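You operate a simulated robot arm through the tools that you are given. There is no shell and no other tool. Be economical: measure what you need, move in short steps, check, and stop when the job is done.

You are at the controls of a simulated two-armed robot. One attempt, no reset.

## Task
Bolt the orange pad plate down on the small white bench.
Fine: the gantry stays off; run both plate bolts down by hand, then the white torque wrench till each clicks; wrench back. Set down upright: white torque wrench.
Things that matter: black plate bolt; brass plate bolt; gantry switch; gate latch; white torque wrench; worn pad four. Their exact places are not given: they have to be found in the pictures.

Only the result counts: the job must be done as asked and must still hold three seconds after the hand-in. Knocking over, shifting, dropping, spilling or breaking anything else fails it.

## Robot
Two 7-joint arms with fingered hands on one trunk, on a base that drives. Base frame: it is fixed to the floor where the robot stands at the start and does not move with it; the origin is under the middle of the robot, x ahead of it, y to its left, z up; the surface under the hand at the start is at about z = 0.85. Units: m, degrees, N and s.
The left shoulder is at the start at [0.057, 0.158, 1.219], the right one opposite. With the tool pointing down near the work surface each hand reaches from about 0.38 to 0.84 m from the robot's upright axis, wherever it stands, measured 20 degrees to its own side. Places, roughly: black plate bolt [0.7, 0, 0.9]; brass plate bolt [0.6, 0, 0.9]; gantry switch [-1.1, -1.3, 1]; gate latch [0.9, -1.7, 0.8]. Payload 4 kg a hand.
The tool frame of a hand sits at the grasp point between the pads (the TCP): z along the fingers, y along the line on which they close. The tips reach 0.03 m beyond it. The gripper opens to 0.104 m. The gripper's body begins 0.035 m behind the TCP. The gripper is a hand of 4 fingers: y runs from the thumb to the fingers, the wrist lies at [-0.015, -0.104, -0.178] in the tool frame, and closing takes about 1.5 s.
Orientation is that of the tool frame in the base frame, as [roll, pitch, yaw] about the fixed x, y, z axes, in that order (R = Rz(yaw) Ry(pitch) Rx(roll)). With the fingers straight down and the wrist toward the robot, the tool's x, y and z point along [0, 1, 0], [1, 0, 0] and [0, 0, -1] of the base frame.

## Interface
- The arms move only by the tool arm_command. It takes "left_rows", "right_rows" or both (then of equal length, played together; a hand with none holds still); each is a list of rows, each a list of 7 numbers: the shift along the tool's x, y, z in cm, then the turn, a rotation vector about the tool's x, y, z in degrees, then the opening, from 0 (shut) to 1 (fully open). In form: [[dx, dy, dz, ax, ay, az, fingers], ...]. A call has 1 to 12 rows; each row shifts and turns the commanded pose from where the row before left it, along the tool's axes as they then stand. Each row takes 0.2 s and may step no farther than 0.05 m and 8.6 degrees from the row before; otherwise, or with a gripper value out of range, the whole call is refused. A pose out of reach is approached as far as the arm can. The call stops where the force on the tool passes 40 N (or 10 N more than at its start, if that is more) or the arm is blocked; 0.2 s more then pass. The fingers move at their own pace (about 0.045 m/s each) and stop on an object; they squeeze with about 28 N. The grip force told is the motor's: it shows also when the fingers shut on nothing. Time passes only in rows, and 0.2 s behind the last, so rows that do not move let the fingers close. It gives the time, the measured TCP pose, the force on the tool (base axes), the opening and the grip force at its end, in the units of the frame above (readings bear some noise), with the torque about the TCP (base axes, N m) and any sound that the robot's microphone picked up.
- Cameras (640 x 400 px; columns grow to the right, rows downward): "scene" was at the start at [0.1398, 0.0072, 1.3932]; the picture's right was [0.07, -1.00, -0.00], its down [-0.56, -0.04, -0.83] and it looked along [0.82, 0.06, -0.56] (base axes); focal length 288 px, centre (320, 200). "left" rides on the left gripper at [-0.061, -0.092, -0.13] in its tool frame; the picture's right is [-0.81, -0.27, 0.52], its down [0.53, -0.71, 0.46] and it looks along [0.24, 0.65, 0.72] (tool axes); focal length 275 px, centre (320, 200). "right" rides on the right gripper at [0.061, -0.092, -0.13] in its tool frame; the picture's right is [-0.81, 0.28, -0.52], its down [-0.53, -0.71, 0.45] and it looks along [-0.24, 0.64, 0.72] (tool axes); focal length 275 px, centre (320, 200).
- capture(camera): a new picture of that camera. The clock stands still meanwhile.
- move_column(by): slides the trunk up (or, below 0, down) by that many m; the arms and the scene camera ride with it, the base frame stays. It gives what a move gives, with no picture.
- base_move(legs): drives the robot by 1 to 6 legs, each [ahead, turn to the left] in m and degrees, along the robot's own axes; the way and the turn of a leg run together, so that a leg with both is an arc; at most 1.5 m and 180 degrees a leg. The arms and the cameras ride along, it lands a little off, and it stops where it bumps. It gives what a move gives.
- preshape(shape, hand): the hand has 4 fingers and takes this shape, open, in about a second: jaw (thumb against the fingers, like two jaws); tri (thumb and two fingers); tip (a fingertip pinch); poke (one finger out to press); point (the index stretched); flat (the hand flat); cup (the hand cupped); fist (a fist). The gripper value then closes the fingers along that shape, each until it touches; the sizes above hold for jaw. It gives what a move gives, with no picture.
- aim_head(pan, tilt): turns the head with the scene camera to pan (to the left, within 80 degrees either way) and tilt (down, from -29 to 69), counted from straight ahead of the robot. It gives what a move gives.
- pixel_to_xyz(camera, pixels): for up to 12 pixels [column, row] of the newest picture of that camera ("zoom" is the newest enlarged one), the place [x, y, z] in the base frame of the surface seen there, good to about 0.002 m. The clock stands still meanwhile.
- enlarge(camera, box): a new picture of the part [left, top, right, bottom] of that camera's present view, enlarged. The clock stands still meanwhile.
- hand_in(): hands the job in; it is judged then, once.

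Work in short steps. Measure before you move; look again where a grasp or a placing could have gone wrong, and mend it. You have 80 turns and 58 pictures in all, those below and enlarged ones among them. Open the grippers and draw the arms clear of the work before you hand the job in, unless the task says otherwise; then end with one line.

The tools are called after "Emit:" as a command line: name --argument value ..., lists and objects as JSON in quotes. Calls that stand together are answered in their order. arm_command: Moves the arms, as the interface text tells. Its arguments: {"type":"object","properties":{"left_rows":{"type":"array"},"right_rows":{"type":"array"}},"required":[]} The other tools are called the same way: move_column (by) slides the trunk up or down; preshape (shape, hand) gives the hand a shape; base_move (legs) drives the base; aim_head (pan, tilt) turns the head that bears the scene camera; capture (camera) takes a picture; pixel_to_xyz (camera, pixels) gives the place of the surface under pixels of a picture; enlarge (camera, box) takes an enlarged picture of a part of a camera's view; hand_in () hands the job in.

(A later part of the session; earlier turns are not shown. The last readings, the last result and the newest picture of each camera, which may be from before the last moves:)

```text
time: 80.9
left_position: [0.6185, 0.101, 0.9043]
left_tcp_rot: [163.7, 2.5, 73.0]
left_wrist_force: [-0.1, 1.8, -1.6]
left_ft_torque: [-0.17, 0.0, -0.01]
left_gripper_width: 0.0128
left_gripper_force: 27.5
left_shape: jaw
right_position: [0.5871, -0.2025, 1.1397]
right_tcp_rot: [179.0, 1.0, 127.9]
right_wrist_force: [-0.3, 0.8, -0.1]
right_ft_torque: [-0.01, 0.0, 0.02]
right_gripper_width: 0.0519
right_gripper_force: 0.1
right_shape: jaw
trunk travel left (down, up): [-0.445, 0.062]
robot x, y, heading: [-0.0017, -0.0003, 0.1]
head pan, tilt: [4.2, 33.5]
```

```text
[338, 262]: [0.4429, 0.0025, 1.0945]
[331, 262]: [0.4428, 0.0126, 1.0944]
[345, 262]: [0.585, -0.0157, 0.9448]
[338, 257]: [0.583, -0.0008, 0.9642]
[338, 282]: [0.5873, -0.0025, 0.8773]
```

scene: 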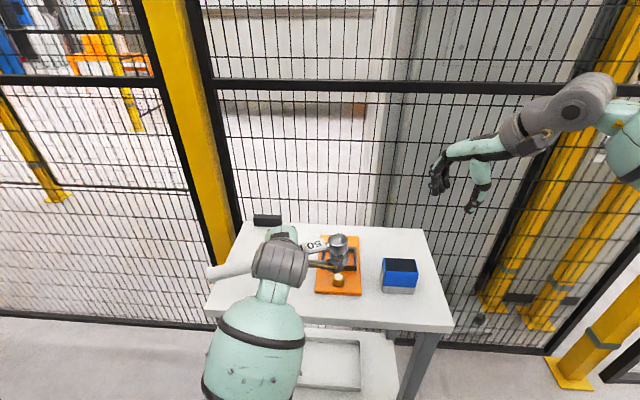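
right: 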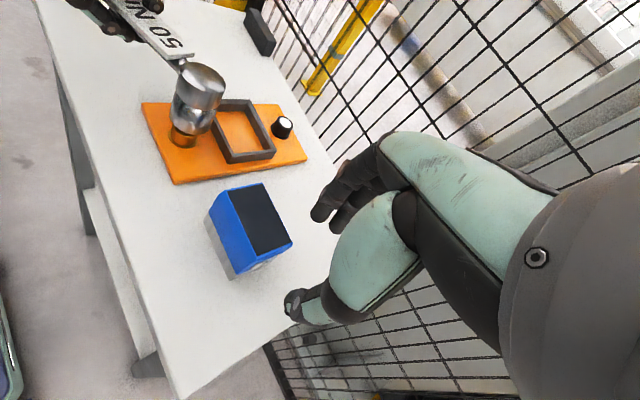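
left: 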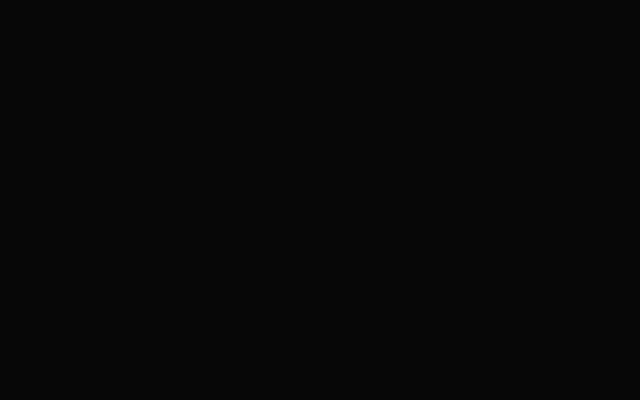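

Force shows the head's weight partly carried. I look closely to confirm the socket is seated.

Emit:
enlarge --camera "scene" --box '[280, 230, 380, 310]'

Emit:
pixel_to_xyz --camera "zoom" --pixels '[[370, 165], [370, 190], [370, 150], [330, 175], [410, 175], [370, 290], [370, 330], [370, 370], [260, 130], [150, 120]]'

```text
5.00 times, centred on (330, 270) of scene
```

zoom: 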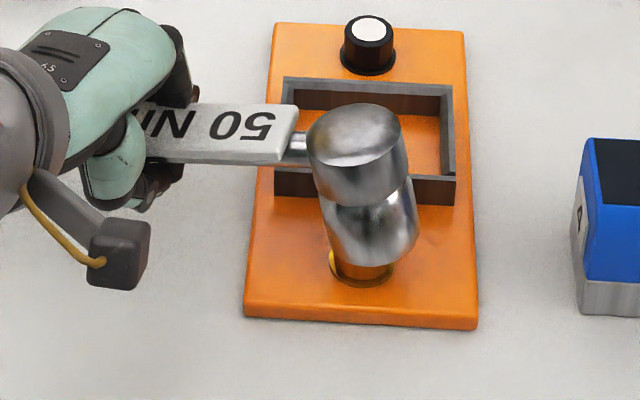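

```text
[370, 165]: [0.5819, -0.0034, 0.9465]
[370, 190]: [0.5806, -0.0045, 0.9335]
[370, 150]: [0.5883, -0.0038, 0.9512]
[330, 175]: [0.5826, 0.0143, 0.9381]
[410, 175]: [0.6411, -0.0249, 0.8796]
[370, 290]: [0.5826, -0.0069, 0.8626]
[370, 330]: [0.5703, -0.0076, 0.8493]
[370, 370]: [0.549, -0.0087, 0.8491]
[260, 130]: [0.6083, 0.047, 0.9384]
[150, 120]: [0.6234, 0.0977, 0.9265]
```

The wrench is tilted ~14°: the socket bottom caught on the bolt's top, off toward -y. I lift 3 cm and level the wrench, then remeasure.

Emit:
arm_command --left_rows '[[-0.06, 0.42, -1.44, 0, 0, 0, 0], [-0.06, 0.42, -1.44, 0, 0, 0, 0], [0, 0, 0, 0, 6.2, 1.8, 0], [0, 0, 0, 0, 6.2, 1.8, 0], [0, 0, 0, 0, 0, 0, 0]]'

Emit:
enlarge --camera "scene" --box '[280, 225, 380, 305]'

Emit:
pixel_to_xyz --camera "zoom" --pixels '[[360, 130], [320, 130], [395, 130], [360, 108], [360, 155], [360, 180], [360, 220], [360, 250], [260, 130], [200, 130], [360, 300], [380, 300]]'

```text
time: 82.1
left_position: [0.6174, 0.1012, 0.9347]
left_tcp_rot: [163.6, -10.5, 73.0]
left_wrist_force: [-1.1, -0.1, -4.6]
left_ft_torque: [-0.01, -0.01, -0.02]
left_gripper_width: 0.0132
left_gripper_force: 27.7
left_shape: jaw
right_position: [0.5873, -0.2021, 1.1422]
right_tcp_rot: [179.0, 1.0, 127.8]
right_wrist_force: [-0.2, -0.1, 0.0]
right_ft_torque: [0.02, 0.0, 0.0]
right_gripper_width: 0.0519
right_gripper_force: 0.0
right_shape: jaw
trunk travel left (down, up): [-0.445, 0.062]
robot x, y, heading: [-0.0015, -0.002, 0.0]
head pan, tilt: [4.2, 33.5]
```

```text
5.00 times, centred on (330, 265) of scene
```

zoom: 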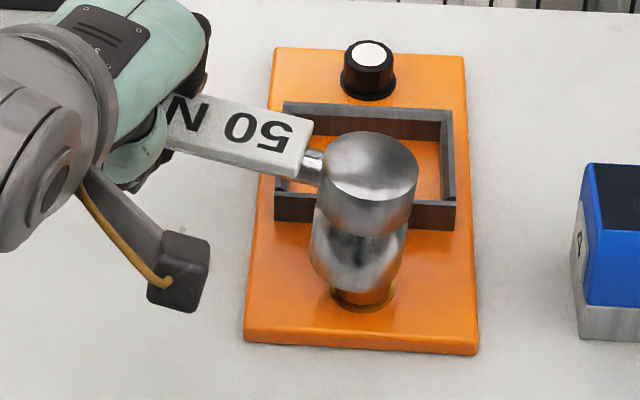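

```text
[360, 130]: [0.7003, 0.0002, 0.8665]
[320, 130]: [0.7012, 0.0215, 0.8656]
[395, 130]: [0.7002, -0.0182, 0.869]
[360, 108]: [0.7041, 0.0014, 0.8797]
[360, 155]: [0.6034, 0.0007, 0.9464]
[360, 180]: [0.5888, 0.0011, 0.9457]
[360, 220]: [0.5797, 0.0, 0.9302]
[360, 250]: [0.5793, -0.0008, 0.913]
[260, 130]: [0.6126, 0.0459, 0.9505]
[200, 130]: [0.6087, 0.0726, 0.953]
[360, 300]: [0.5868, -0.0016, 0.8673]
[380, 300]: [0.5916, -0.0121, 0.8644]
```

Now it over-corrects (head end ~6–7° low). I turn back 6.5° and remeasure.

Emit:
arm_command --left_rows '[[0, 0, 0, 0, -6.2, -1.8, 0], [0, 0, 0, 0, 0, 0, 0]]'

Emit:
enlarge --camera "scene" --box '[280, 225, 380, 305]'

Emit:
pixel_to_xyz --camera "zoom" --pixels '[[358, 145], [325, 145], [392, 145], [358, 122], [358, 168], [358, 200], [358, 230], [358, 255], [260, 120], [200, 120], [358, 297], [368, 60]]'

```text
time: 82.7
left_position: [0.6175, 0.1005, 0.9345]
left_tcp_rot: [163.5, -3.9, 73.0]
left_wrist_force: [-0.7, 0.4, -3.4]
left_ft_torque: [0.0, 0.02, -0.01]
left_gripper_width: 0.0128
left_gripper_force: 28.0
left_shape: jaw
right_position: [0.5877, -0.2025, 1.1412]
right_tcp_rot: [179.0, 0.9, 127.8]
right_wrist_force: [-0.2, 0.2, -0.1]
right_ft_torque: [0.01, 0.01, 0.01]
right_gripper_width: 0.0518
right_gripper_force: 0.1
right_shape: jaw
trunk travel left (down, up): [-0.445, 0.062]
robot x, y, heading: [-0.0, 0.0016, 0.1]
head pan, tilt: [4.2, 33.5]
```

```text
5.00 times, centred on (330, 265) of scene
```

zoom: 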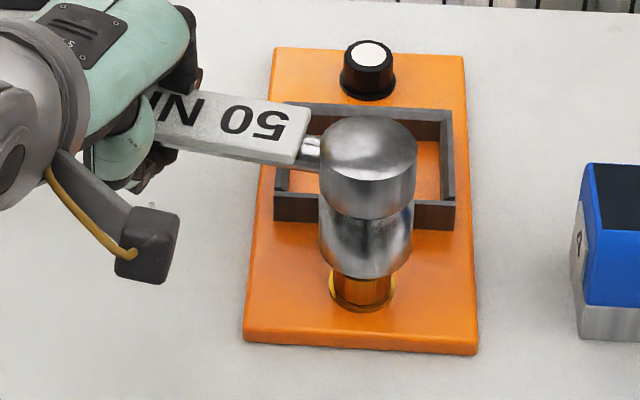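

```text
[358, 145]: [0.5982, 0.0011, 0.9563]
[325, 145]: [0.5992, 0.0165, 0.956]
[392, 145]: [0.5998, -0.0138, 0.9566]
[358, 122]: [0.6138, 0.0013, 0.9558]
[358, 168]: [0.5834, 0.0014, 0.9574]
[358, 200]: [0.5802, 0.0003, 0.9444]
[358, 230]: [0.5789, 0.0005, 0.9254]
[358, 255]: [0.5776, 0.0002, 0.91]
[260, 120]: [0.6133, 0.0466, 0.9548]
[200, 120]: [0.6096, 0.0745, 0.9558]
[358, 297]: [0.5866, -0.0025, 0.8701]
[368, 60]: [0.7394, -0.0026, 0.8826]
```

Now level, with the socket within ~1 mm of the bolt axis by my measurements (bottom at 0.896, bolt top 0.883). I lower 1.7 cm slowly and check for force.

Emit:
arm_command --left_rows '[[0.03, -0.02, 0.5, 0, 0, 0, 0], [-0.03, -0.11, 0.38, 0, 0, 0, 0], [-0.03, -0.11, 0.38, 0, 0, 0, 0], [-0.03, -0.11, 0.38, 0, 0, 0, 0], [0, 0, 0, 0, 0, 0, 0]]'

Emit:
enlarge --camera "scene" --box '[280, 225, 380, 305]'

Emit:
pixel_to_xyz --camera "zoom" --pixels '[[358, 175], [325, 175], [392, 175], [358, 155], [358, 230], [358, 260], [260, 150], [200, 150], [350, 297]]'

```text
time: 83.9
left_position: [0.6187, 0.1014, 0.9181]
left_tcp_rot: [163.6, -4.0, 72.9]
left_wrist_force: [-0.7, -0.7, -3.3]
left_ft_torque: [0.0, 0.01, -0.01]
left_gripper_width: 0.013
left_gripper_force: 28.4
left_shape: jaw
right_position: [0.5879, -0.203, 1.1401]
right_tcp_rot: [178.9, 0.9, 127.7]
right_wrist_force: [0.0, -0.6, 0.3]
right_ft_torque: [0.02, 0.01, -0.03]
right_gripper_width: 0.052
right_gripper_force: 0.1
right_shape: jaw
trunk travel left (down, up): [-0.445, 0.062]
robot x, y, heading: [-0.0005, -0.0008, -0.0]
head pan, tilt: [4.2, 33.5]
```

```text
5.00 times, centred on (330, 265) of scene
```

zoom: 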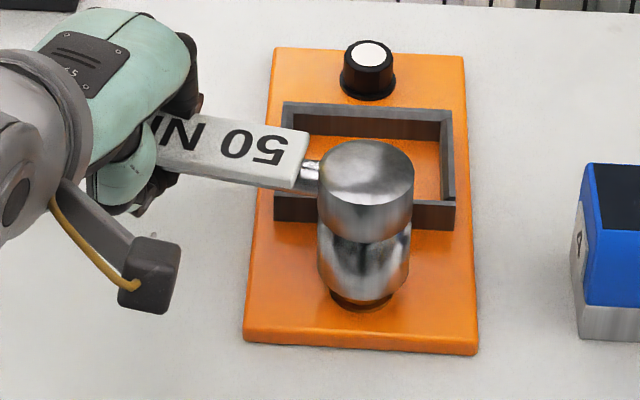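

```text
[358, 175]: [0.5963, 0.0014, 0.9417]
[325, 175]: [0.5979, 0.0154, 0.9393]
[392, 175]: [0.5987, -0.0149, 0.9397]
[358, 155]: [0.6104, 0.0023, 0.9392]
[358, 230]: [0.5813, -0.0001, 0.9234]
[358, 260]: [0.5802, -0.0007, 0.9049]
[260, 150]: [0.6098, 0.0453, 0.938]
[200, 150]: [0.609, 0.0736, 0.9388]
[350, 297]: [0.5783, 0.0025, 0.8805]
```

No contact force though the socket bottom is now below the bolt's top: it is engaging. I lower further.

Emit:
arm_command --left_rows '[[-0.02, -0.085, 0.29, 0, 0, 0, 0], [-0.02, -0.085, 0.29, 0, 0, 0, 0], [-0.02, -0.085, 0.29, 0, 0, 0, 0], [0, 0, 0, 0, 0, 0, 0]]'

```text
time: 84.9
left_position: [0.6198, 0.1015, 0.9084]
left_tcp_rot: [163.5, -4.0, 72.9]
left_wrist_force: [-0.3, 0.0, -3.8]
left_ft_torque: [0.0, -0.02, 0.0]
left_gripper_width: 0.0131
left_gripper_force: 27.5
left_shape: jaw
right_position: [0.5878, -0.2028, 1.1403]
right_tcp_rot: [178.9, 0.9, 127.8]
right_wrist_force: [-0.1, 0.6, -0.3]
right_ft_torque: [0.0, -0.01, 0.02]
right_gripper_width: 0.0518
right_gripper_force: 0.1
right_shape: jaw
trunk travel left (down, up): [-0.445, 0.062]
robot x, y, heading: [0.0025, -0.0024, -0.1]
head pan, tilt: [4.2, 33.5]
```

Seated with ~13 mm engagement, force-free. I swing the handle clockwise about the bolt axis in 6° steps (30°).

Emit:
arm_command --left_rows '[[0.06, 1.07, 0.315, -0.41, -1.7, 5.74, 0], [0.06, 1.07, 0.315, -0.41, -1.7, 5.74, 0], [0.06, 1.07, 0.315, -0.41, -1.7, 5.74, 0], [0.06, 1.07, 0.315, -0.41, -1.7, 5.74, 0], [0.06, 1.07, 0.315, -0.41, -1.7, 5.74, 0]]'

```text
time: 86.1
left_position: [0.6701, 0.0763, 0.9082]
left_tcp_rot: [163.7, -3.9, 42.9]
left_wrist_force: [0.6, 0.5, -4.3]
left_ft_torque: [0.04, 0.03, 0.01]
left_gripper_width: 0.0126
left_gripper_force: 28.0
left_shape: jaw
right_position: [0.5884, -0.2028, 1.1393]
right_tcp_rot: [178.9, 0.9, 127.9]
right_wrist_force: [0.8, -0.8, -0.1]
right_ft_torque: [0.04, 0.02, -0.03]
right_gripper_width: 0.0518
right_gripper_force: 0.1
right_shape: jaw
trunk travel left (down, up): [-0.445, 0.062]
robot x, y, heading: [-0.0006, -0.0009, 0.0]
head pan, tilt: [4.2, 33.5]
```

No resistance: the socket isn't driving yet. I lower until it bottoms.

Emit:
arm_command --left_rows '[[-0.02, -0.085, 0.29, 0, 0, 0, 0], [-0.02, -0.085, 0.29, 0, 0, 0, 0], [0, 0, 0, 0, 0, 0, 0]]'

Emit:
enlarge --camera "scene" --box '[280, 225, 380, 305]'

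Emit:
pixel_to_xyz --camera "zoom" --pixels '[[365, 190], [335, 190], [395, 190], [365, 165], [362, 230], [362, 260], [362, 290], [362, 305], [300, 110], [355, 312]]'

```text
time: 86.9
left_position: [0.6694, 0.0774, 0.9025]
left_tcp_rot: [163.5, -4.1, 43.1]
left_wrist_force: [0.1, 0.5, -3.3]
left_ft_torque: [-0.05, 0.03, -0.01]
left_gripper_width: 0.0126
left_gripper_force: 27.9
left_shape: jaw
right_position: [0.5877, -0.2016, 1.1408]
right_tcp_rot: [178.8, 1.0, 127.8]
right_wrist_force: [-0.3, 0.0, -0.3]
right_ft_torque: [-0.02, 0.01, 0.01]
right_gripper_width: 0.0519
right_gripper_force: 0.0
right_shape: jaw
trunk travel left (down, up): [-0.445, 0.062]
robot x, y, heading: [0.0021, -0.0006, 0.2]
head pan, tilt: [4.2, 33.5]
```

```text
5.00 times, centred on (330, 265) of scene
```

zoom: 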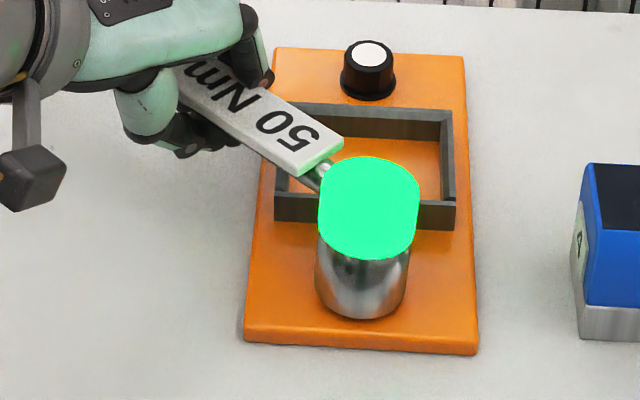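

```text
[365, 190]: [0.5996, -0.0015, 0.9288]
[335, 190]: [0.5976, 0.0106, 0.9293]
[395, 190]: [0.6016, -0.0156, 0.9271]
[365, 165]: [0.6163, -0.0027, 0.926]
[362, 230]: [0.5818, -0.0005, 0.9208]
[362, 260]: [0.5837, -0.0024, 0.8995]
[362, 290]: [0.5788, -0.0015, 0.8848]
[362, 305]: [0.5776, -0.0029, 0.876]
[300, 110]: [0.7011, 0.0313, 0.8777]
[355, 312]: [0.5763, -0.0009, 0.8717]
```

The wrench head has turned green (seated, it seems); no click sound was reported. I continue clockwise 18°.

Emit:
arm_command --left_rows '[[0.06, 1.07, 0.315, -0.41, -1.7, 5.74, 0], [0.06, 1.07, 0.315, -0.41, -1.7, 5.74, 0], [0.06, 1.07, 0.315, -0.41, -1.7, 5.74, 0], [0, 0, 0, 0, 0, 0, 0]]'

```text
time: 87.9
left_position: [0.6919, 0.0548, 0.9041]
left_tcp_rot: [163.5, -4.0, 25.0]
left_wrist_force: [-2.8, 16.7, 5.4]
left_ft_torque: [0.27, 0.03, 0.1]
left_gripper_width: 0.0133
left_gripper_force: 28.0
left_shape: jaw
right_position: [0.5855, -0.2008, 1.1416]
right_tcp_rot: [178.9, 1.1, 127.9]
right_wrist_force: [0.6, 0.3, -0.2]
right_ft_torque: [0.01, 0.01, -0.03]
right_gripper_width: 0.0515
right_gripper_force: 0.1
right_shape: jaw
trunk travel left (down, up): [-0.445, 0.062]
robot x, y, heading: [-0.0005, -0.0004, 0.1]
head pan, tilt: [4.2, 33.5]
```

Now there is resistance (16.7 N, ~1.8 N m). I keep going clockwise.

Emit:
arm_command --left_rows '[[0.03, 0.54, 0.16, -0.2, -0.85, 2.87, 0], [0.03, 0.54, 0.16, -0.2, -0.85, 2.87, 0], [0.03, 0.54, 0.16, -0.2, -0.85, 2.87, 0], [0.03, 0.54, 0.16, -0.2, -0.85, 2.87, 0], [0, 0, 0, 0, 0, 0, 0]]'

```text
time: 88.8
left_position: [0.6968, 0.0415, 0.9068]
left_tcp_rot: [164.0, -4.4, 15.0]
left_wrist_force: [-9.6, 18.8, 6.9]
left_ft_torque: [0.57, 0.26, -0.01]
left_gripper_width: 0.0125
left_gripper_force: 27.8
left_shape: jaw
right_position: [0.5741, -0.2016, 1.1472]
right_tcp_rot: [178.2, 1.4, 127.9]
right_wrist_force: [0.1, -0.3, -0.6]
right_ft_torque: [-0.01, 0.04, 0.05]
right_gripper_width: 0.0521
right_gripper_force: 0.2
right_shape: jaw
trunk travel left (down, up): [-0.445, 0.062]
robot x, y, heading: [-0.0014, -0.0012, -0.0]
head pan, tilt: [4.2, 33.5]
stopped in row 4 (left hand): the force on the tool passed its limit at 43 N (the readings are from after the stop); the commanded pose is now the measured one
```

Force limit reached with no click: the lever here is short (0.105 m). I look at the state.

Emit:
enlarge --camera "scene" --box '[260, 200, 400, 305]'

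Emit:
pixel_to_xyz --camera "zoom" --pixels '[[366, 255], [366, 240], [345, 255], [388, 255], [366, 300], [366, 325], [366, 345], [340, 150], [320, 170]]'

```text
3.81 times, centred on (330, 252) of scene
```

zoom: 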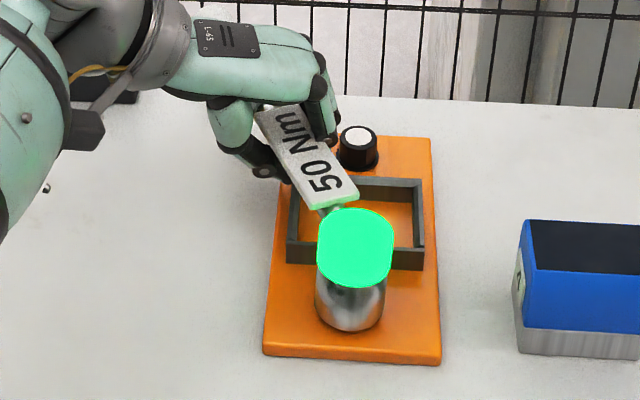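

```text
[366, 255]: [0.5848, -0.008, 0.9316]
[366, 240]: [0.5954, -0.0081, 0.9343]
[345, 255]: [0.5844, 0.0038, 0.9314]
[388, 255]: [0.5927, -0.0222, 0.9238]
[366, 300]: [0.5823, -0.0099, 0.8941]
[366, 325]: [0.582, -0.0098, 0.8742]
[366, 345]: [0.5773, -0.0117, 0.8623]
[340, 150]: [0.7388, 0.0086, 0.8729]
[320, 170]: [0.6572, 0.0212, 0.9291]
```

The fingers (tips ~0.875) are now against the dark frame and near the black bolt – that was the resistance, not the bolt. I back off, lift the socket clear, and swing counterclockwise around the same axis.

Emit:
arm_command --left_rows '[[0, -0.3, 0, 0, 0, 0, 0], [0.05, 0.1, -0.7, 0, 0, 0, 0], [0.08, 0.28, -0.96, 0, 0, 0, 0], [0.08, 0.28, -0.96, 0, 0, 0, 0], [0.08, 0.28, -0.96, 0, 0, 0, 0], [-0.25, -1.04, -0.31, 0.41, 1.7, -5.74, 0], [-0.25, -1.04, -0.31, 0.41, 1.7, -5.74, 0], [-0.25, -1.04, -0.31, 0.41, 1.7, -5.74, 0], [-0.25, -1.04, -0.31, 0.41, 1.7, -5.74, 0], [-0.25, -1.04, -0.31, 0.41, 1.7, -5.74, 0], [-0.25, -1.04, -0.31, 0.41, 1.7, -5.74, 0], [-0.25, -1.04, -0.31, 0.41, 1.7, -5.74, 0]]'

Emit:
arm_command --left_rows '[[-0.25, -1.04, -0.31, 0.41, 1.7, -5.74, 0], [-0.25, -1.04, -0.31, 0.41, 1.7, -5.74, 0], [-0.25, -1.04, -0.31, 0.41, 1.7, -5.74, 0], [-0.25, -1.04, -0.31, 0.41, 1.7, -5.74, 0], [-0.25, -1.04, -0.31, 0.41, 1.7, -5.74, 0], [0, 0, 0, 0, 0, 0, 0]]'

Emit:
enlarge --camera "scene" --box '[280, 225, 380, 305]'

Emit:
pixel_to_xyz --camera "zoom" --pixels '[[360, 145], [325, 145], [392, 145], [360, 122], [360, 168], [360, 200], [360, 230], [360, 255], [260, 120], [200, 120], [360, 295]]'

```text
time: 89.1
left_position: [0.6875, 0.0406, 0.9141]
left_tcp_rot: [163.9, -5.4, 15.0]
left_wrist_force: [7.0, 1.6, -3.6]
left_ft_torque: [-0.09, -0.05, 0.16]
left_gripper_width: 0.0121
left_gripper_force: 28.6
left_shape: jaw
right_position: [0.5593, -0.2028, 1.1549]
right_tcp_rot: [177.7, 2.0, 127.9]
right_wrist_force: [-0.3, -0.1, 0.0]
right_ft_torque: [-0.01, -0.04, 0.03]
right_gripper_width: 0.052
right_gripper_force: 0.0
right_shape: jaw
trunk travel left (down, up): [-0.445, 0.062]
robot x, y, heading: [-0.0012, -0.0008, 0.1]
head pan, tilt: [4.2, 33.5]
stopped in row 1 (left hand): the arm was blocked; the commanded pose is now the measured one
```

```text
time: 90.5
left_position: [0.6515, 0.0828, 0.9144]
left_tcp_rot: [163.2, -5.0, 45.0]
left_wrist_force: [0.4, -0.4, -4.4]
left_ft_torque: [0.01, -0.08, 0.2]
left_gripper_width: 0.0122
left_gripper_force: 28.0
left_shape: jaw
right_position: [0.5611, -0.2021, 1.1534]
right_tcp_rot: [177.9, 1.8, 127.7]
right_wrist_force: [-0.2, 0.8, -0.7]
right_ft_torque: [0.04, -0.01, 0.01]
right_gripper_width: 0.0518
right_gripper_force: 0.1
right_shape: jaw
trunk travel left (down, up): [-0.445, 0.062]
robot x, y, heading: [0.0035, 0.0004, -0.1]
head pan, tilt: [4.2, 33.5]
```

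```text
5.00 times, centred on (330, 265) of scene
```

zoom: 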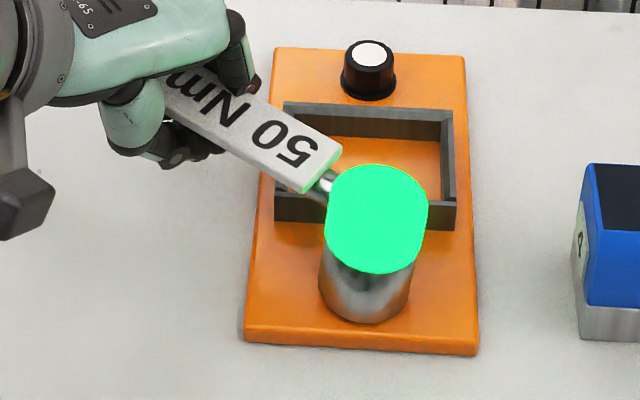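

```text
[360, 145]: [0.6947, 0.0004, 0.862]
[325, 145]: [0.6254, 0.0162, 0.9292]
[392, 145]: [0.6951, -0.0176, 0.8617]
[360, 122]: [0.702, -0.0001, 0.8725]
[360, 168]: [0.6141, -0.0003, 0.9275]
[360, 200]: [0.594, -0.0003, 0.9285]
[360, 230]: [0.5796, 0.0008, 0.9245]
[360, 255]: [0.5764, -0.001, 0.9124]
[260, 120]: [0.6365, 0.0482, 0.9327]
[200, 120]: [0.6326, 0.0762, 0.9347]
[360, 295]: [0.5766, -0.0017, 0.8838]
```

The lift had been blocked in row 1, so the socket stayed on the bolt (still green) while the handle swung back freely – it ratchets. I swing back another 36°, then clockwise 36°, watching for force and a click.

Emit:
arm_command --left_rows '[[-0.28, -1.01, -0.3, 0.41, 1.7, -5.74, 0], [-0.28, -1.01, -0.3, 0.41, 1.7, -5.74, 0], [-0.28, -1.01, -0.3, 0.41, 1.7, -5.74, 0], [-0.28, -1.01, -0.3, 0.41, 1.7, -5.74, 0], [-0.28, -1.01, -0.3, 0.41, 1.7, -5.74, 0], [-0.28, -1.01, -0.3, 0.41, 1.7, -5.74, 0], [0, 0, 0, 0, 0, 0, 0]]'

Emit:
arm_command --left_rows '[[0.17, 1.03, 0.3, -0.41, -1.7, 5.74, 0], [0.17, 1.03, 0.3, -0.41, -1.7, 5.74, 0], [0.17, 1.03, 0.3, -0.41, -1.7, 5.74, 0]]'

Emit:
arm_command --left_rows '[[0.17, 1.03, 0.3, -0.41, -1.7, 5.74, 0], [0.17, 1.03, 0.3, -0.41, -1.7, 5.74, 0], [0.17, 1.03, 0.3, -0.41, -1.7, 5.74, 0]]'

```text
time: 92.1
left_position: [0.5882, 0.099, 0.9121]
left_tcp_rot: [162.5, -4.6, 81.2]
left_wrist_force: [1.3, -0.7, -4.4]
left_ft_torque: [-0.02, -0.07, 0.16]
left_gripper_width: 0.0121
left_gripper_force: 27.8
left_shape: jaw
right_position: [0.5605, -0.202, 1.1553]
right_tcp_rot: [177.8, 1.8, 127.8]
right_wrist_force: [-0.4, 1.1, -0.8]
right_ft_torque: [0.01, 0.0, -0.02]
right_gripper_width: 0.052
right_gripper_force: 0.1
right_shape: jaw
trunk travel left (down, up): [-0.445, 0.062]
robot x, y, heading: [-0.0001, -0.0006, 0.1]
head pan, tilt: [4.2, 33.5]
```

```text
time: 92.9
left_position: [0.6215, 0.0966, 0.9131]
left_tcp_rot: [162.7, -4.9, 63.0]
left_wrist_force: [2.0, 2.0, -3.6]
left_ft_torque: [-0.01, -0.02, 0.15]
left_gripper_width: 0.0122
left_gripper_force: 28.3
left_shape: jaw
right_position: [0.5601, -0.2021, 1.1539]
right_tcp_rot: [177.8, 1.9, 127.8]
right_wrist_force: [-0.4, 0.6, -0.3]
right_ft_torque: [-0.01, -0.02, -0.01]
right_gripper_width: 0.052
right_gripper_force: 0.2
right_shape: jaw
trunk travel left (down, up): [-0.445, 0.062]
robot x, y, heading: [-0.0002, 0.0017, -0.1]
head pan, tilt: [4.2, 33.5]
```

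```text
time: 93.7
left_position: [0.6512, 0.0824, 0.9151]
left_tcp_rot: [163.0, -5.2, 44.9]
left_wrist_force: [1.9, 0.5, -2.7]
left_ft_torque: [-0.04, 0.0, 0.16]
left_gripper_width: 0.0119
left_gripper_force: 28.0
left_shape: jaw
right_position: [0.5604, -0.2023, 1.1536]
right_tcp_rot: [177.7, 1.9, 127.7]
right_wrist_force: [0.0, -0.1, -0.5]
right_ft_torque: [0.0, 0.0, 0.02]
right_gripper_width: 0.0521
right_gripper_force: 0.2
right_shape: jaw
trunk travel left (down, up): [-0.445, 0.062]
robot x, y, heading: [-0.0024, -0.0005, -0.0]
head pan, tilt: [4.2, 33.5]
```

The wrench turns freely both ways. The green may mean the click was already reached in the first swing; I lift the socket off and inspect the bolt's marker.

Emit:
arm_command --left_rows '[[0.08, 0.28, -0.96, 0, 0, 0, 0], [0.08, 0.28, -0.96, 0, 0, 0, 0], [0.08, 0.28, -0.96, 0, 0, 0, 0], [0.16, 0.56, -1.9, 0, 0, 0, 0], [0.16, 0.56, -1.9, 0, 0, 0, 0], [0, 0, 0, 0, 0, 0, 0]]'

Emit:
enlarge --camera "scene" --box '[270, 200, 390, 296]'

Emit:
pixel_to_xyz --camera "zoom" --pixels '[[365, 133], [365, 100], [335, 120], [395, 120], [365, 165], [365, 190], [270, 60], [285, 80], [366, 310], [345, 310], [386, 310]]'

```text
time: 95.1
left_position: [0.6493, 0.0827, 0.9845]
left_tcp_rot: [163.0, -5.1, 44.9]
left_wrist_force: [0.0, 0.1, -4.4]
left_ft_torque: [0.02, -0.01, -0.01]
left_gripper_width: 0.0118
left_gripper_force: 28.3
left_shape: jaw
right_position: [0.5606, -0.2025, 1.1536]
right_tcp_rot: [177.8, 1.9, 127.9]
right_wrist_force: [0.7, -0.6, -0.3]
right_ft_torque: [0.03, -0.03, 0.04]
right_gripper_width: 0.0521
right_gripper_force: 0.0
right_shape: jaw
trunk travel left (down, up): [-0.445, 0.062]
robot x, y, heading: [-0.001, 0.0006, 0.0]
head pan, tilt: [4.2, 33.5]
```

```text
4.17 times, centred on (330, 248) of scene
```

zoom: 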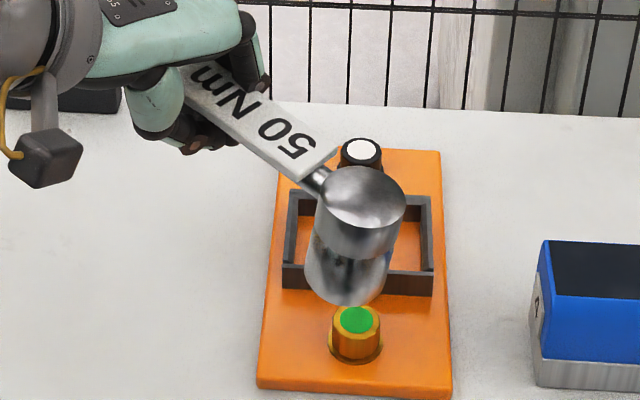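

```text
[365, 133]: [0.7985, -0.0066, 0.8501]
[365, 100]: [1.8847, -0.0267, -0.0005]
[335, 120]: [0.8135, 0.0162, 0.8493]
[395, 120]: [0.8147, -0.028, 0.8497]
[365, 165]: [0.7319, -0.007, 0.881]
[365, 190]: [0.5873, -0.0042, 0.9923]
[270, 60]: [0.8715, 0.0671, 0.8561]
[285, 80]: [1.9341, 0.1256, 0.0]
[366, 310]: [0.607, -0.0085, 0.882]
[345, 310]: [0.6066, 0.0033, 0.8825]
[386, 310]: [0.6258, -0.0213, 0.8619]
```

The brass bolt's marker is green and the wrench showed green: it clicked. Now the black bolt. I measure the head's tilt and the black bolt from this same picture.

Emit:
pixel_to_xyz --camera "zoom" --pixels '[[361, 150], [364, 195], [325, 190], [402, 195], [364, 172], [355, 215], [350, 240], [345, 270], [340, 295], [230, 110], [300, 160], [356, 320]]'

```text
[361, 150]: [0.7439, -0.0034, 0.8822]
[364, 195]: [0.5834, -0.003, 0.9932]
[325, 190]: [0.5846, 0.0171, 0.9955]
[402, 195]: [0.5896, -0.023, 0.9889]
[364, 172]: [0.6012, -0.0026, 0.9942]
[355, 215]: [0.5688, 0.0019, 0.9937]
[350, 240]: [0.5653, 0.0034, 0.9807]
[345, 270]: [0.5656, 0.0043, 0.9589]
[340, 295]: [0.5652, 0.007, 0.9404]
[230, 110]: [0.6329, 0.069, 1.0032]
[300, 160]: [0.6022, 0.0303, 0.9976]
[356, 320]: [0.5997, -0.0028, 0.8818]
```

Black bolt at (0.7435,-0.0035). The wrench droops ~7° toward the head and rolls ~5°. I lift, move forward, swing to hand yaw ~100 and level, all well above the plate.

Emit:
arm_command --left_rows '[[0.26, 0.87, -2.86, 0, 0, 0, 0], [0.26, 0.87, -2.86, 0, 0, 0, 0], [2.6, 1.5, 0.7, 0, 0, 0, 0], [2.6, 1.5, 0.7, 0, 0, 0, 0], [0, 0, 0, 0.69, 2.3, -7.53, 0], [0, 0, 0, 0.69, 2.3, -7.53, 0], [0, 0, 0, 0.69, 2.3, -7.53, 0], [0, 0, 0, 0.69, 2.3, -7.53, 0], [0, 0, 0, 0.69, 2.3, -7.53, 0], [0, 0, 0, 0.69, 2.3, -7.53, 0], [0, 0, 0, 0.69, 2.3, -7.53, 0], [0, 0, 0, 0, 0, 0, 0]]'

Emit:
arm_command --left_rows '[[0, 0, 0, 0, -6.7, -2.04, 0], [0, 0, 0, -5, 0, 0, 0], [0, 0, 0, 0, 0, 0, 0]]'

Emit:
move_column --by -0.08

Emit:
enlarge --camera "scene" --box '[200, 120, 400, 270]'

```text
time: 97.7
left_position: [0.7098, 0.0965, 1.0441]
left_tcp_rot: [162.9, -5.0, 100.4]
left_wrist_force: [-0.9, 0.4, -4.3]
left_ft_torque: [0.03, 0.0, -0.01]
left_gripper_width: 0.0117
left_gripper_force: 28.4
left_shape: jaw
right_position: [0.5609, -0.2021, 1.1548]
right_tcp_rot: [177.8, 1.9, 127.8]
right_wrist_force: [-0.3, 0.0, -0.2]
right_ft_torque: [0.0, -0.02, 0.02]
right_gripper_width: 0.0519
right_gripper_force: 0.1
right_shape: jaw
trunk travel left (down, up): [-0.445, 0.062]
robot x, y, heading: [-0.0012, 0.0007, 0.1]
head pan, tilt: [4.2, 33.5]
```

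```text
time: 98.5
left_position: [0.7086, 0.0957, 1.0452]
left_tcp_rot: [157.9, 1.9, 100.3]
left_wrist_force: [-0.2, -0.3, -3.1]
left_ft_torque: [-0.01, 0.02, -0.02]
left_gripper_width: 0.0117
left_gripper_force: 27.8
left_shape: jaw
right_position: [0.5604, -0.2028, 1.1535]
right_tcp_rot: [177.8, 1.8, 127.8]
right_wrist_force: [-0.2, 0.5, -0.5]
right_ft_torque: [0.01, 0.0, -0.02]
right_gripper_width: 0.0518
right_gripper_force: 0.1
right_shape: jaw
trunk travel left (down, up): [-0.445, 0.062]
robot x, y, heading: [-0.0007, -0.0018, -0.1]
head pan, tilt: [4.2, 33.5]
```

```text
time: 99.7
left_position: [0.7081, 0.097, 0.9643]
left_tcp_rot: [157.9, 1.9, 100.3]
left_wrist_force: [0.0, 1.4, -3.7]
left_ft_torque: [-0.02, -0.01, -0.01]
left_gripper_width: 0.0114
left_gripper_force: 28.6
left_shape: jaw
right_position: [0.5597, -0.2022, 1.0736]
right_tcp_rot: [177.9, 1.9, 127.8]
right_wrist_force: [-0.4, -0.2, 0.3]
right_ft_torque: [0.01, -0.04, 0.01]
right_gripper_width: 0.0519
right_gripper_force: 0.0
right_shape: jaw
trunk travel left (down, up): [-0.365, 0.142]
robot x, y, heading: [-0.0008, -0.0013, 0.1]
head pan, tilt: [4.2, 33.5]
```

```text
2.67 times, centred on (300, 195) of scene
```

zoom: 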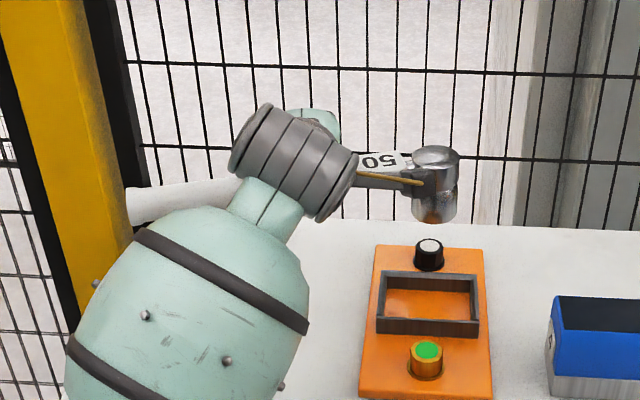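

I measure the head, the black bolt and how low the forearm is.

Emit:
pixel_to_xyz --camera "zoom" --pixels '[[436, 155], [418, 156], [455, 156], [436, 148], [436, 163], [436, 205], [436, 218], [429, 245], [429, 265], [180, 330], [385, 163], [200, 390]]'

```text
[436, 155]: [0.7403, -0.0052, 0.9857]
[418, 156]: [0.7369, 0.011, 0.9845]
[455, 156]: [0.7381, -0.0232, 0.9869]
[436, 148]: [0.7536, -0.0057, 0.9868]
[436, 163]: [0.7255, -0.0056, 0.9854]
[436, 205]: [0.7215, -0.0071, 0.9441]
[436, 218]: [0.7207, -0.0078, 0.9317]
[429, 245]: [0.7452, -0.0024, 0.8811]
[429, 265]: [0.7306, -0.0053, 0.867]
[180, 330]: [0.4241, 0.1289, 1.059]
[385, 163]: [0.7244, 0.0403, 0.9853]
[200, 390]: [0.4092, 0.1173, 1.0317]
```

Level; head centre ≈(0.7426,-0.0055) vs bolt (0.744,-0.003). I shift 2–3 mm and lower 4 cm, checking that the arm follows.

Emit:
arm_command --left_rows '[[0.27, -0.38, 1.46, 0, 0, 0, 0], [0.05, -0.56, 1.39, 0, 0, 0, 0], [0.03, -0.3, 0.74, 0, 0, 0, 0], [0, 0, 0, 0, 0, 0, 0]]'

```text
time: 100.7
left_position: [0.7097, 0.0987, 0.9242]
left_tcp_rot: [157.8, 1.8, 100.4]
left_wrist_force: [0.2, 0.5, -3.5]
left_ft_torque: [0.01, -0.04, 0.02]
left_gripper_width: 0.0114
left_gripper_force: 28.4
left_shape: jaw
right_position: [0.5597, -0.2022, 1.0733]
right_tcp_rot: [177.8, 1.9, 127.8]
right_wrist_force: [-0.7, -0.2, 0.5]
right_ft_torque: [-0.01, -0.03, -0.01]
right_gripper_width: 0.0518
right_gripper_force: 0.0
right_shape: jaw
trunk travel left (down, up): [-0.365, 0.142]
robot x, y, heading: [0.0011, 0.0021, 0.2]
head pan, tilt: [4.2, 33.5]
```

It follows freely. One close look at the alignment.

Emit:
enlarge --camera "scene" --box '[310, 165, 410, 245]'

Emit:
pixel_to_xyz --camera "zoom" --pixels '[[320, 135], [320, 120], [320, 150], [290, 140], [350, 140], [320, 200], [320, 225], [320, 245], [300, 250], [340, 250]]'

```text
5.00 times, centred on (360, 205) of scene
```

zoom: 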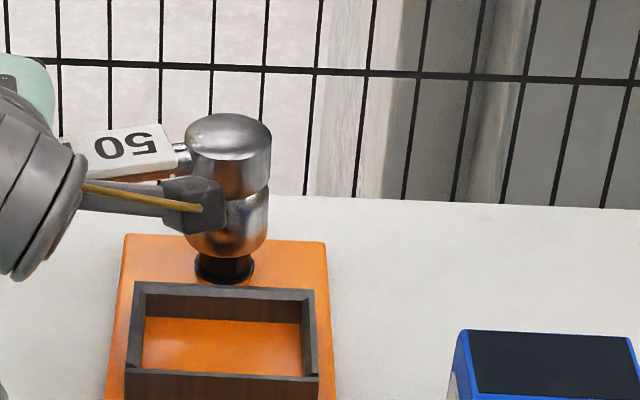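

```text
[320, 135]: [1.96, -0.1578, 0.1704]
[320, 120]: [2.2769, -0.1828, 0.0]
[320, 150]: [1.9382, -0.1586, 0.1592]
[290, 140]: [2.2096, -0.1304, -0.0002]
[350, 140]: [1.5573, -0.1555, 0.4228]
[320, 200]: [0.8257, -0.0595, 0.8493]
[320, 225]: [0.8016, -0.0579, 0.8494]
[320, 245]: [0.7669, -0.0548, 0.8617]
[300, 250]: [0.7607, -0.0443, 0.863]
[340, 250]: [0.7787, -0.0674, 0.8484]
```

Laterally aligned (barrel centre 227, bolt 225 px). I measure depth on the head and bolt.

Emit:
pixel_to_xyz --camera "zoom" --pixels '[[230, 135], [200, 135], [260, 135], [230, 120], [230, 150], [240, 175], [240, 225], [240, 245], [228, 268], [245, 268], [205, 268], [150, 140]]'

```text
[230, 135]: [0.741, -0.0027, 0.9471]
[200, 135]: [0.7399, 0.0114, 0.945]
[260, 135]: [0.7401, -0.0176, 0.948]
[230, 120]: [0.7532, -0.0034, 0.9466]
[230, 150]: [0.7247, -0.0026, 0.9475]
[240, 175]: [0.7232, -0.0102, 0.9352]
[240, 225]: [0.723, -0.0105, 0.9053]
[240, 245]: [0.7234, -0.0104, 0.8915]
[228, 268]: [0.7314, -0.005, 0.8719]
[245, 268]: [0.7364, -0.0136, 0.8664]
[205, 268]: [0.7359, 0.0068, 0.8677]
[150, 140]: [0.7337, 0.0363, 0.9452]
```

Aligned within ~1.5 mm and vertical. I lower 1.7 cm gently.

Emit:
arm_command --left_rows '[[-0.07, -0.05, 0.41, 0, 0, 0, 0], [0.01, -0.15, 0.37, 0, 0, 0, 0], [0.01, -0.15, 0.37, 0, 0, 0, 0], [0.01, -0.15, 0.37, 0, 0, 0, 0], [0, 0, 0, 0, 0, 0, 0]]'

```text
time: 101.9
left_position: [0.7119, 0.0979, 0.9076]
left_tcp_rot: [157.9, 1.8, 100.4]
left_wrist_force: [-0.3, -0.6, -4.4]
left_ft_torque: [-0.02, 0.01, 0.03]
left_gripper_width: 0.0117
left_gripper_force: 28.3
left_shape: jaw
right_position: [0.5599, -0.2021, 1.0729]
right_tcp_rot: [177.7, 1.9, 127.9]
right_wrist_force: [-0.2, 0.1, 0.4]
right_ft_torque: [0.01, -0.01, 0.01]
right_gripper_width: 0.052
right_gripper_force: 0.1
right_shape: jaw
trunk travel left (down, up): [-0.365, 0.142]
robot x, y, heading: [0.0, -0.0014, 0.1]
head pan, tilt: [4.2, 33.5]
```

Seated force-free as with the brass bolt. I swing clockwise 30°.

Emit:
arm_command --left_rows '[[0.08, 1.03, 0.42, 0.2, -2.26, 5.56, 0], [0.08, 1.03, 0.42, 0.2, -2.26, 5.56, 0], [0.08, 1.03, 0.42, 0.2, -2.26, 5.56, 0], [0.08, 1.03, 0.42, 0.2, -2.26, 5.56, 0], [0.08, 1.03, 0.42, 0.2, -2.26, 5.56, 0], [0, 0, 0, 0, 0, 0, 0]]'

Emit:
enlarge --camera "scene" --box '[260, 165, 380, 255]'

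```text
time: 103.3
left_position: [0.7667, 0.1001, 0.909]
left_tcp_rot: [157.8, 1.9, 70.2]
left_wrist_force: [-0.1, -0.5, -4.2]
left_ft_torque: [0.02, -0.01, 0.04]
left_gripper_width: 0.0114
left_gripper_force: 27.9
left_shape: jaw
right_position: [0.5596, -0.2023, 1.0731]
right_tcp_rot: [177.8, 1.9, 127.8]
right_wrist_force: [-0.6, 0.7, 0.0]
right_ft_torque: [-0.03, 0.01, 0.0]
right_gripper_width: 0.0523
right_gripper_force: 0.1
right_shape: jaw
trunk travel left (down, up): [-0.365, 0.142]
robot x, y, heading: [0.0028, 0.0023, -0.1]
head pan, tilt: [4.2, 33.5]
```

```text
4.44 times, centred on (320, 210) of scene
```

zoom: 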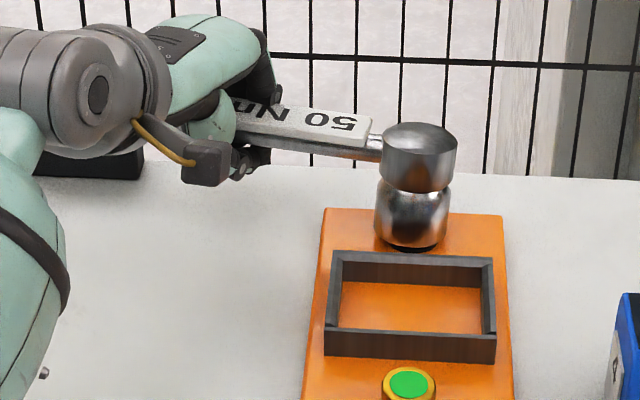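

Not green yet. I swing back 30°, lower another 7 mm to seat fully, then swing clockwise again.

Emit:
arm_command --left_rows '[[-0.2, -1.016, -0.41, -0.2, 2.26, -5.56, 0], [-0.2, -1.016, -0.41, -0.2, 2.26, -5.56, 0], [-0.2, -1.016, -0.41, -0.2, 2.26, -5.56, 0], [-0.2, -1.016, -0.41, -0.2, 2.26, -5.56, 0], [-0.2, -1.016, -0.41, -0.2, 2.26, -5.56, 0], [0.01, -0.13, 0.32, 0, 0, 0, 0], [0.01, -0.13, 0.32, 0, 0, 0, 0], [0, 0, 0, 0, 0, 0, 0]]'

Emit:
arm_command --left_rows '[[0.08, 1.03, 0.42, 0.2, -2.26, 5.56, 0], [0.08, 1.03, 0.42, 0.2, -2.26, 5.56, 0], [0.08, 1.03, 0.42, 0.2, -2.26, 5.56, 0]]'

Emit:
arm_command --left_rows '[[0.08, 1.03, 0.42, 0.2, -2.26, 5.56, 0], [0.08, 1.03, 0.42, 0.2, -2.26, 5.56, 0]]'

```text
time: 105.1
left_position: [0.7116, 0.0985, 0.9012]
left_tcp_rot: [157.9, 2.0, 100.3]
left_wrist_force: [-0.1, 0.2, -3.2]
left_ft_torque: [-0.04, -0.09, 0.05]
left_gripper_width: 0.0115
left_gripper_force: 28.1
left_shape: jaw
right_position: [0.5598, -0.2033, 1.0732]
right_tcp_rot: [177.9, 1.9, 127.8]
right_wrist_force: [0.2, 0.4, 0.8]
right_ft_torque: [-0.01, -0.02, 0.03]
right_gripper_width: 0.052
right_gripper_force: 0.1
right_shape: jaw
trunk travel left (down, up): [-0.365, 0.142]
robot x, y, heading: [-0.0014, 0.0044, -0.2]
head pan, tilt: [4.2, 33.5]
```

```text
time: 105.9
left_position: [0.7456, 0.1032, 0.9027]
left_tcp_rot: [158.0, 1.9, 82.3]
left_wrist_force: [0.5, 0.7, -3.5]
left_ft_torque: [-0.02, -0.03, 0.01]
left_gripper_width: 0.0115
left_gripper_force: 27.7
left_shape: jaw
right_position: [0.5608, -0.2024, 1.0739]
right_tcp_rot: [177.8, 1.9, 127.9]
right_wrist_force: [-0.5, -1.1, 0.0]
right_ft_torque: [0.0, 0.0, -0.02]
right_gripper_width: 0.0518
right_gripper_force: 0.0
right_shape: jaw
trunk travel left (down, up): [-0.365, 0.142]
robot x, y, heading: [0.0016, 0.0024, -0.1]
head pan, tilt: [4.2, 33.5]
```

```text
time: 106.5
left_position: [0.7674, 0.1011, 0.9008]
left_tcp_rot: [157.9, 2.0, 70.3]
left_wrist_force: [0.3, -0.2, -3.5]
left_ft_torque: [-0.04, 0.01, 0.01]
left_gripper_width: 0.0112
left_gripper_force: 27.9
left_shape: jaw
right_position: [0.561, -0.202, 1.0724]
right_tcp_rot: [177.7, 1.8, 127.8]
right_wrist_force: [-0.1, -0.1, 0.5]
right_ft_torque: [-0.03, -0.03, 0.0]
right_gripper_width: 0.0522
right_gripper_force: 0.0
right_shape: jaw
trunk travel left (down, up): [-0.365, 0.142]
robot x, y, heading: [0.0012, -0.0023, -0.1]
head pan, tilt: [4.2, 33.5]
```

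Still free. I lower until the head bears on the flange, then check with a picture.

Emit:
arm_command --left_rows '[[0.01, -0.1, 0.24, 0, 0, 0, 0], [0.01, -0.1, 0.24, 0, 0, 0, 0], [0, 0, 0, 0, 0, 0, 0]]'

Emit:
enlarge --camera "scene" --box '[260, 165, 380, 255]'

Emit:
pixel_to_xyz --camera "zoom" --pixels '[[420, 140], [395, 142], [445, 142], [420, 130], [420, 152], [415, 175], [415, 215], [415, 235], [412, 245], [340, 130], [260, 118], [415, 250]]'

```text
time: 107.3
left_position: [0.7677, 0.1019, 0.8967]
left_tcp_rot: [157.9, 1.8, 70.3]
left_wrist_force: [0.3, 3.1, -2.8]
left_ft_torque: [-0.13, 0.0, 0.08]
left_gripper_width: 0.0113
left_gripper_force: 27.9
left_shape: jaw
right_position: [0.5595, -0.2033, 1.0731]
right_tcp_rot: [177.8, 1.8, 127.9]
right_wrist_force: [0.6, 0.2, -0.2]
right_ft_torque: [-0.01, 0.01, -0.01]
right_gripper_width: 0.052
right_gripper_force: 0.0
right_shape: jaw
trunk travel left (down, up): [-0.365, 0.142]
robot x, y, heading: [0.0001, -0.002, 0.0]
head pan, tilt: [4.2, 33.5]
```

```text
4.44 times, centred on (320, 210) of scene
```

zoom: 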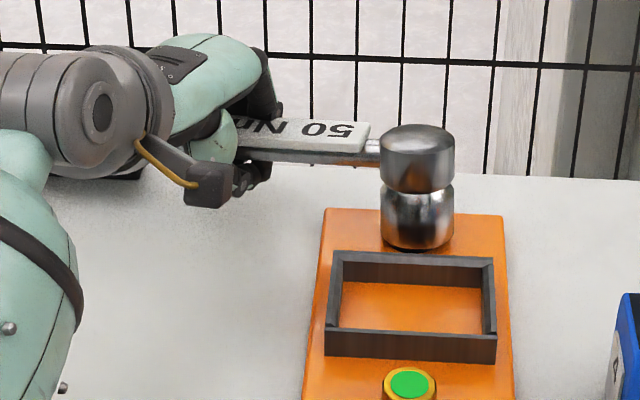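

```text
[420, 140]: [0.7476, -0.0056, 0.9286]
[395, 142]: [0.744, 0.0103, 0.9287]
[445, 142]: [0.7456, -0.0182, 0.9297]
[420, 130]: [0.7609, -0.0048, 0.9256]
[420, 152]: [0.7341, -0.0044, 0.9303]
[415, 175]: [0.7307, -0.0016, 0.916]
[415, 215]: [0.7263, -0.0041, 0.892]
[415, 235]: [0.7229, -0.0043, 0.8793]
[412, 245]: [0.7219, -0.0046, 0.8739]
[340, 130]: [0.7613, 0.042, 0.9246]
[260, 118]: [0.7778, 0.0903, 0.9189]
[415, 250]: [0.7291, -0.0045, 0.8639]
```

Now it bears on the flange (bottom 0.869) but the head leans ~10° and the hand is low. I straighten it about its foot, raise the hand 8 mm, swing back 30° and clockwise 36°.

Emit:
arm_command --left_rows '[[-0.12, -0.155, -0.495, -4.5, 0, 0, 0], [-0.12, -0.155, -0.495, -4.5, 0, 0, 0], [-0.265, -0.93, -0.56, -0.2, 3.09, -5.14, 0], [-0.265, -0.93, -0.56, -0.2, 3.09, -5.14, 0], [-0.265, -0.93, -0.56, -0.2, 3.09, -5.14, 0], [-0.265, -0.93, -0.56, -0.2, 3.09, -5.14, 0], [-0.265, -0.93, -0.56, -0.2, 3.09, -5.14, 0], [0.01, -0.1, 0.17, 0, 0, 0, 0], [0, 0, 0, 0, 0, 0, 0]]'

Emit:
arm_command --left_rows '[[0.15, 0.95, 0.57, 0.2, -3.09, 5.14, 0], [0.15, 0.95, 0.57, 0.2, -3.09, 5.14, 0], [0.15, 0.95, 0.57, 0.2, -3.09, 5.14, 0]]'

Emit:
arm_command --left_rows '[[0.15, 0.95, 0.57, 0.2, -3.09, 5.14, 0], [0.15, 0.95, 0.57, 0.2, -3.09, 5.14, 0], [0.15, 0.95, 0.57, 0.2, -3.09, 5.14, 0]]'

```text
time: 109.3
left_position: [0.7037, 0.0946, 0.9033]
left_tcp_rot: [149.0, 1.9, 100.3]
left_wrist_force: [-0.6, -1.1, -3.4]
left_ft_torque: [0.02, 0.01, 0.02]
left_gripper_width: 0.0117
left_gripper_force: 28.0
left_shape: jaw
right_position: [0.5588, -0.2026, 1.0732]
right_tcp_rot: [177.9, 1.8, 127.8]
right_wrist_force: [0.5, 0.2, -0.4]
right_ft_torque: [0.02, 0.0, 0.01]
right_gripper_width: 0.0521
right_gripper_force: 0.1
right_shape: jaw
trunk travel left (down, up): [-0.365, 0.142]
robot x, y, heading: [0.0019, -0.0011, -0.1]
head pan, tilt: [4.2, 33.5]
```

```text
time: 110.1
left_position: [0.738, 0.1018, 0.901]
left_tcp_rot: [148.9, 2.0, 82.2]
left_wrist_force: [0.0, 0.4, -3.8]
left_ft_torque: [-0.03, -0.04, 0.0]
left_gripper_width: 0.0114
left_gripper_force: 28.1
left_shape: jaw
right_position: [0.5596, -0.2022, 1.0729]
right_tcp_rot: [177.8, 2.0, 127.9]
right_wrist_force: [0.2, 1.0, 0.3]
right_ft_torque: [0.01, 0.02, 0.01]
right_gripper_width: 0.0518
right_gripper_force: 0.0
right_shape: jaw
trunk travel left (down, up): [-0.365, 0.142]
robot x, y, heading: [-0.0, 0.0001, 0.1]
head pan, tilt: [4.2, 33.5]
```

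```text
time: 110.9
left_position: [0.7715, 0.0989, 0.9016]
left_tcp_rot: [148.9, 1.8, 64.3]
left_wrist_force: [0.1, 0.8, -4.3]
left_ft_torque: [0.0, -0.04, 0.03]
left_gripper_width: 0.0117
left_gripper_force: 28.5
left_shape: jaw
right_position: [0.5601, -0.2028, 1.0729]
right_tcp_rot: [177.8, 1.9, 127.8]
right_wrist_force: [0.1, -1.1, -0.2]
right_ft_torque: [0.0, -0.01, -0.01]
right_gripper_width: 0.0522
right_gripper_force: 0.1
right_shape: jaw
trunk travel left (down, up): [-0.365, 0.142]
robot x, y, heading: [-0.0026, 0.0016, 0.2]
head pan, tilt: [4.2, 33.5]
```

No force feedback either way; I need one picture (two left) to see whether the head went green.

Emit:
enlarge --camera "scene" --box '[260, 165, 380, 255]'

Emit:
pixel_to_xyz --camera "zoom" --pixels '[[420, 140], [395, 142], [445, 142], [420, 130], [420, 152], [415, 175], [415, 215], [415, 235], [412, 243], [340, 130], [260, 118], [415, 250]]'

```text
4.44 times, centred on (320, 210) of scene
```

zoom: 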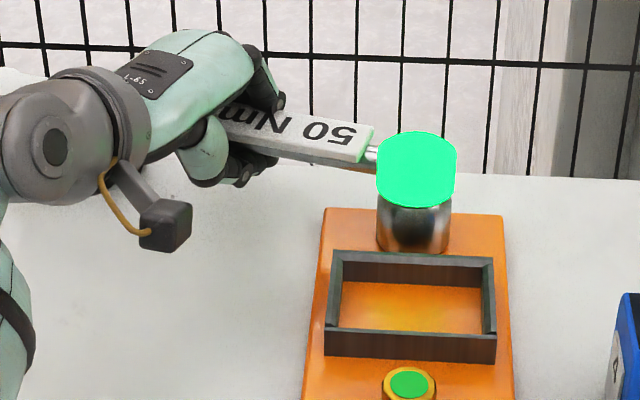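

```text
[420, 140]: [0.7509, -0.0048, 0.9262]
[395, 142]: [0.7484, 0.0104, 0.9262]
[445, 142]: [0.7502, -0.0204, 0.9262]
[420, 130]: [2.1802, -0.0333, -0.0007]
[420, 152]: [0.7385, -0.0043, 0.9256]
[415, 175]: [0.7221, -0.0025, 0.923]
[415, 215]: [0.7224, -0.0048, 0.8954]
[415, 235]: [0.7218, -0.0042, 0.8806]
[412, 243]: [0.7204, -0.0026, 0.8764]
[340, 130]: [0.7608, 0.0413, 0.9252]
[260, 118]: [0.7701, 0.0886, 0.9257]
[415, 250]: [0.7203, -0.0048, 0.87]
```

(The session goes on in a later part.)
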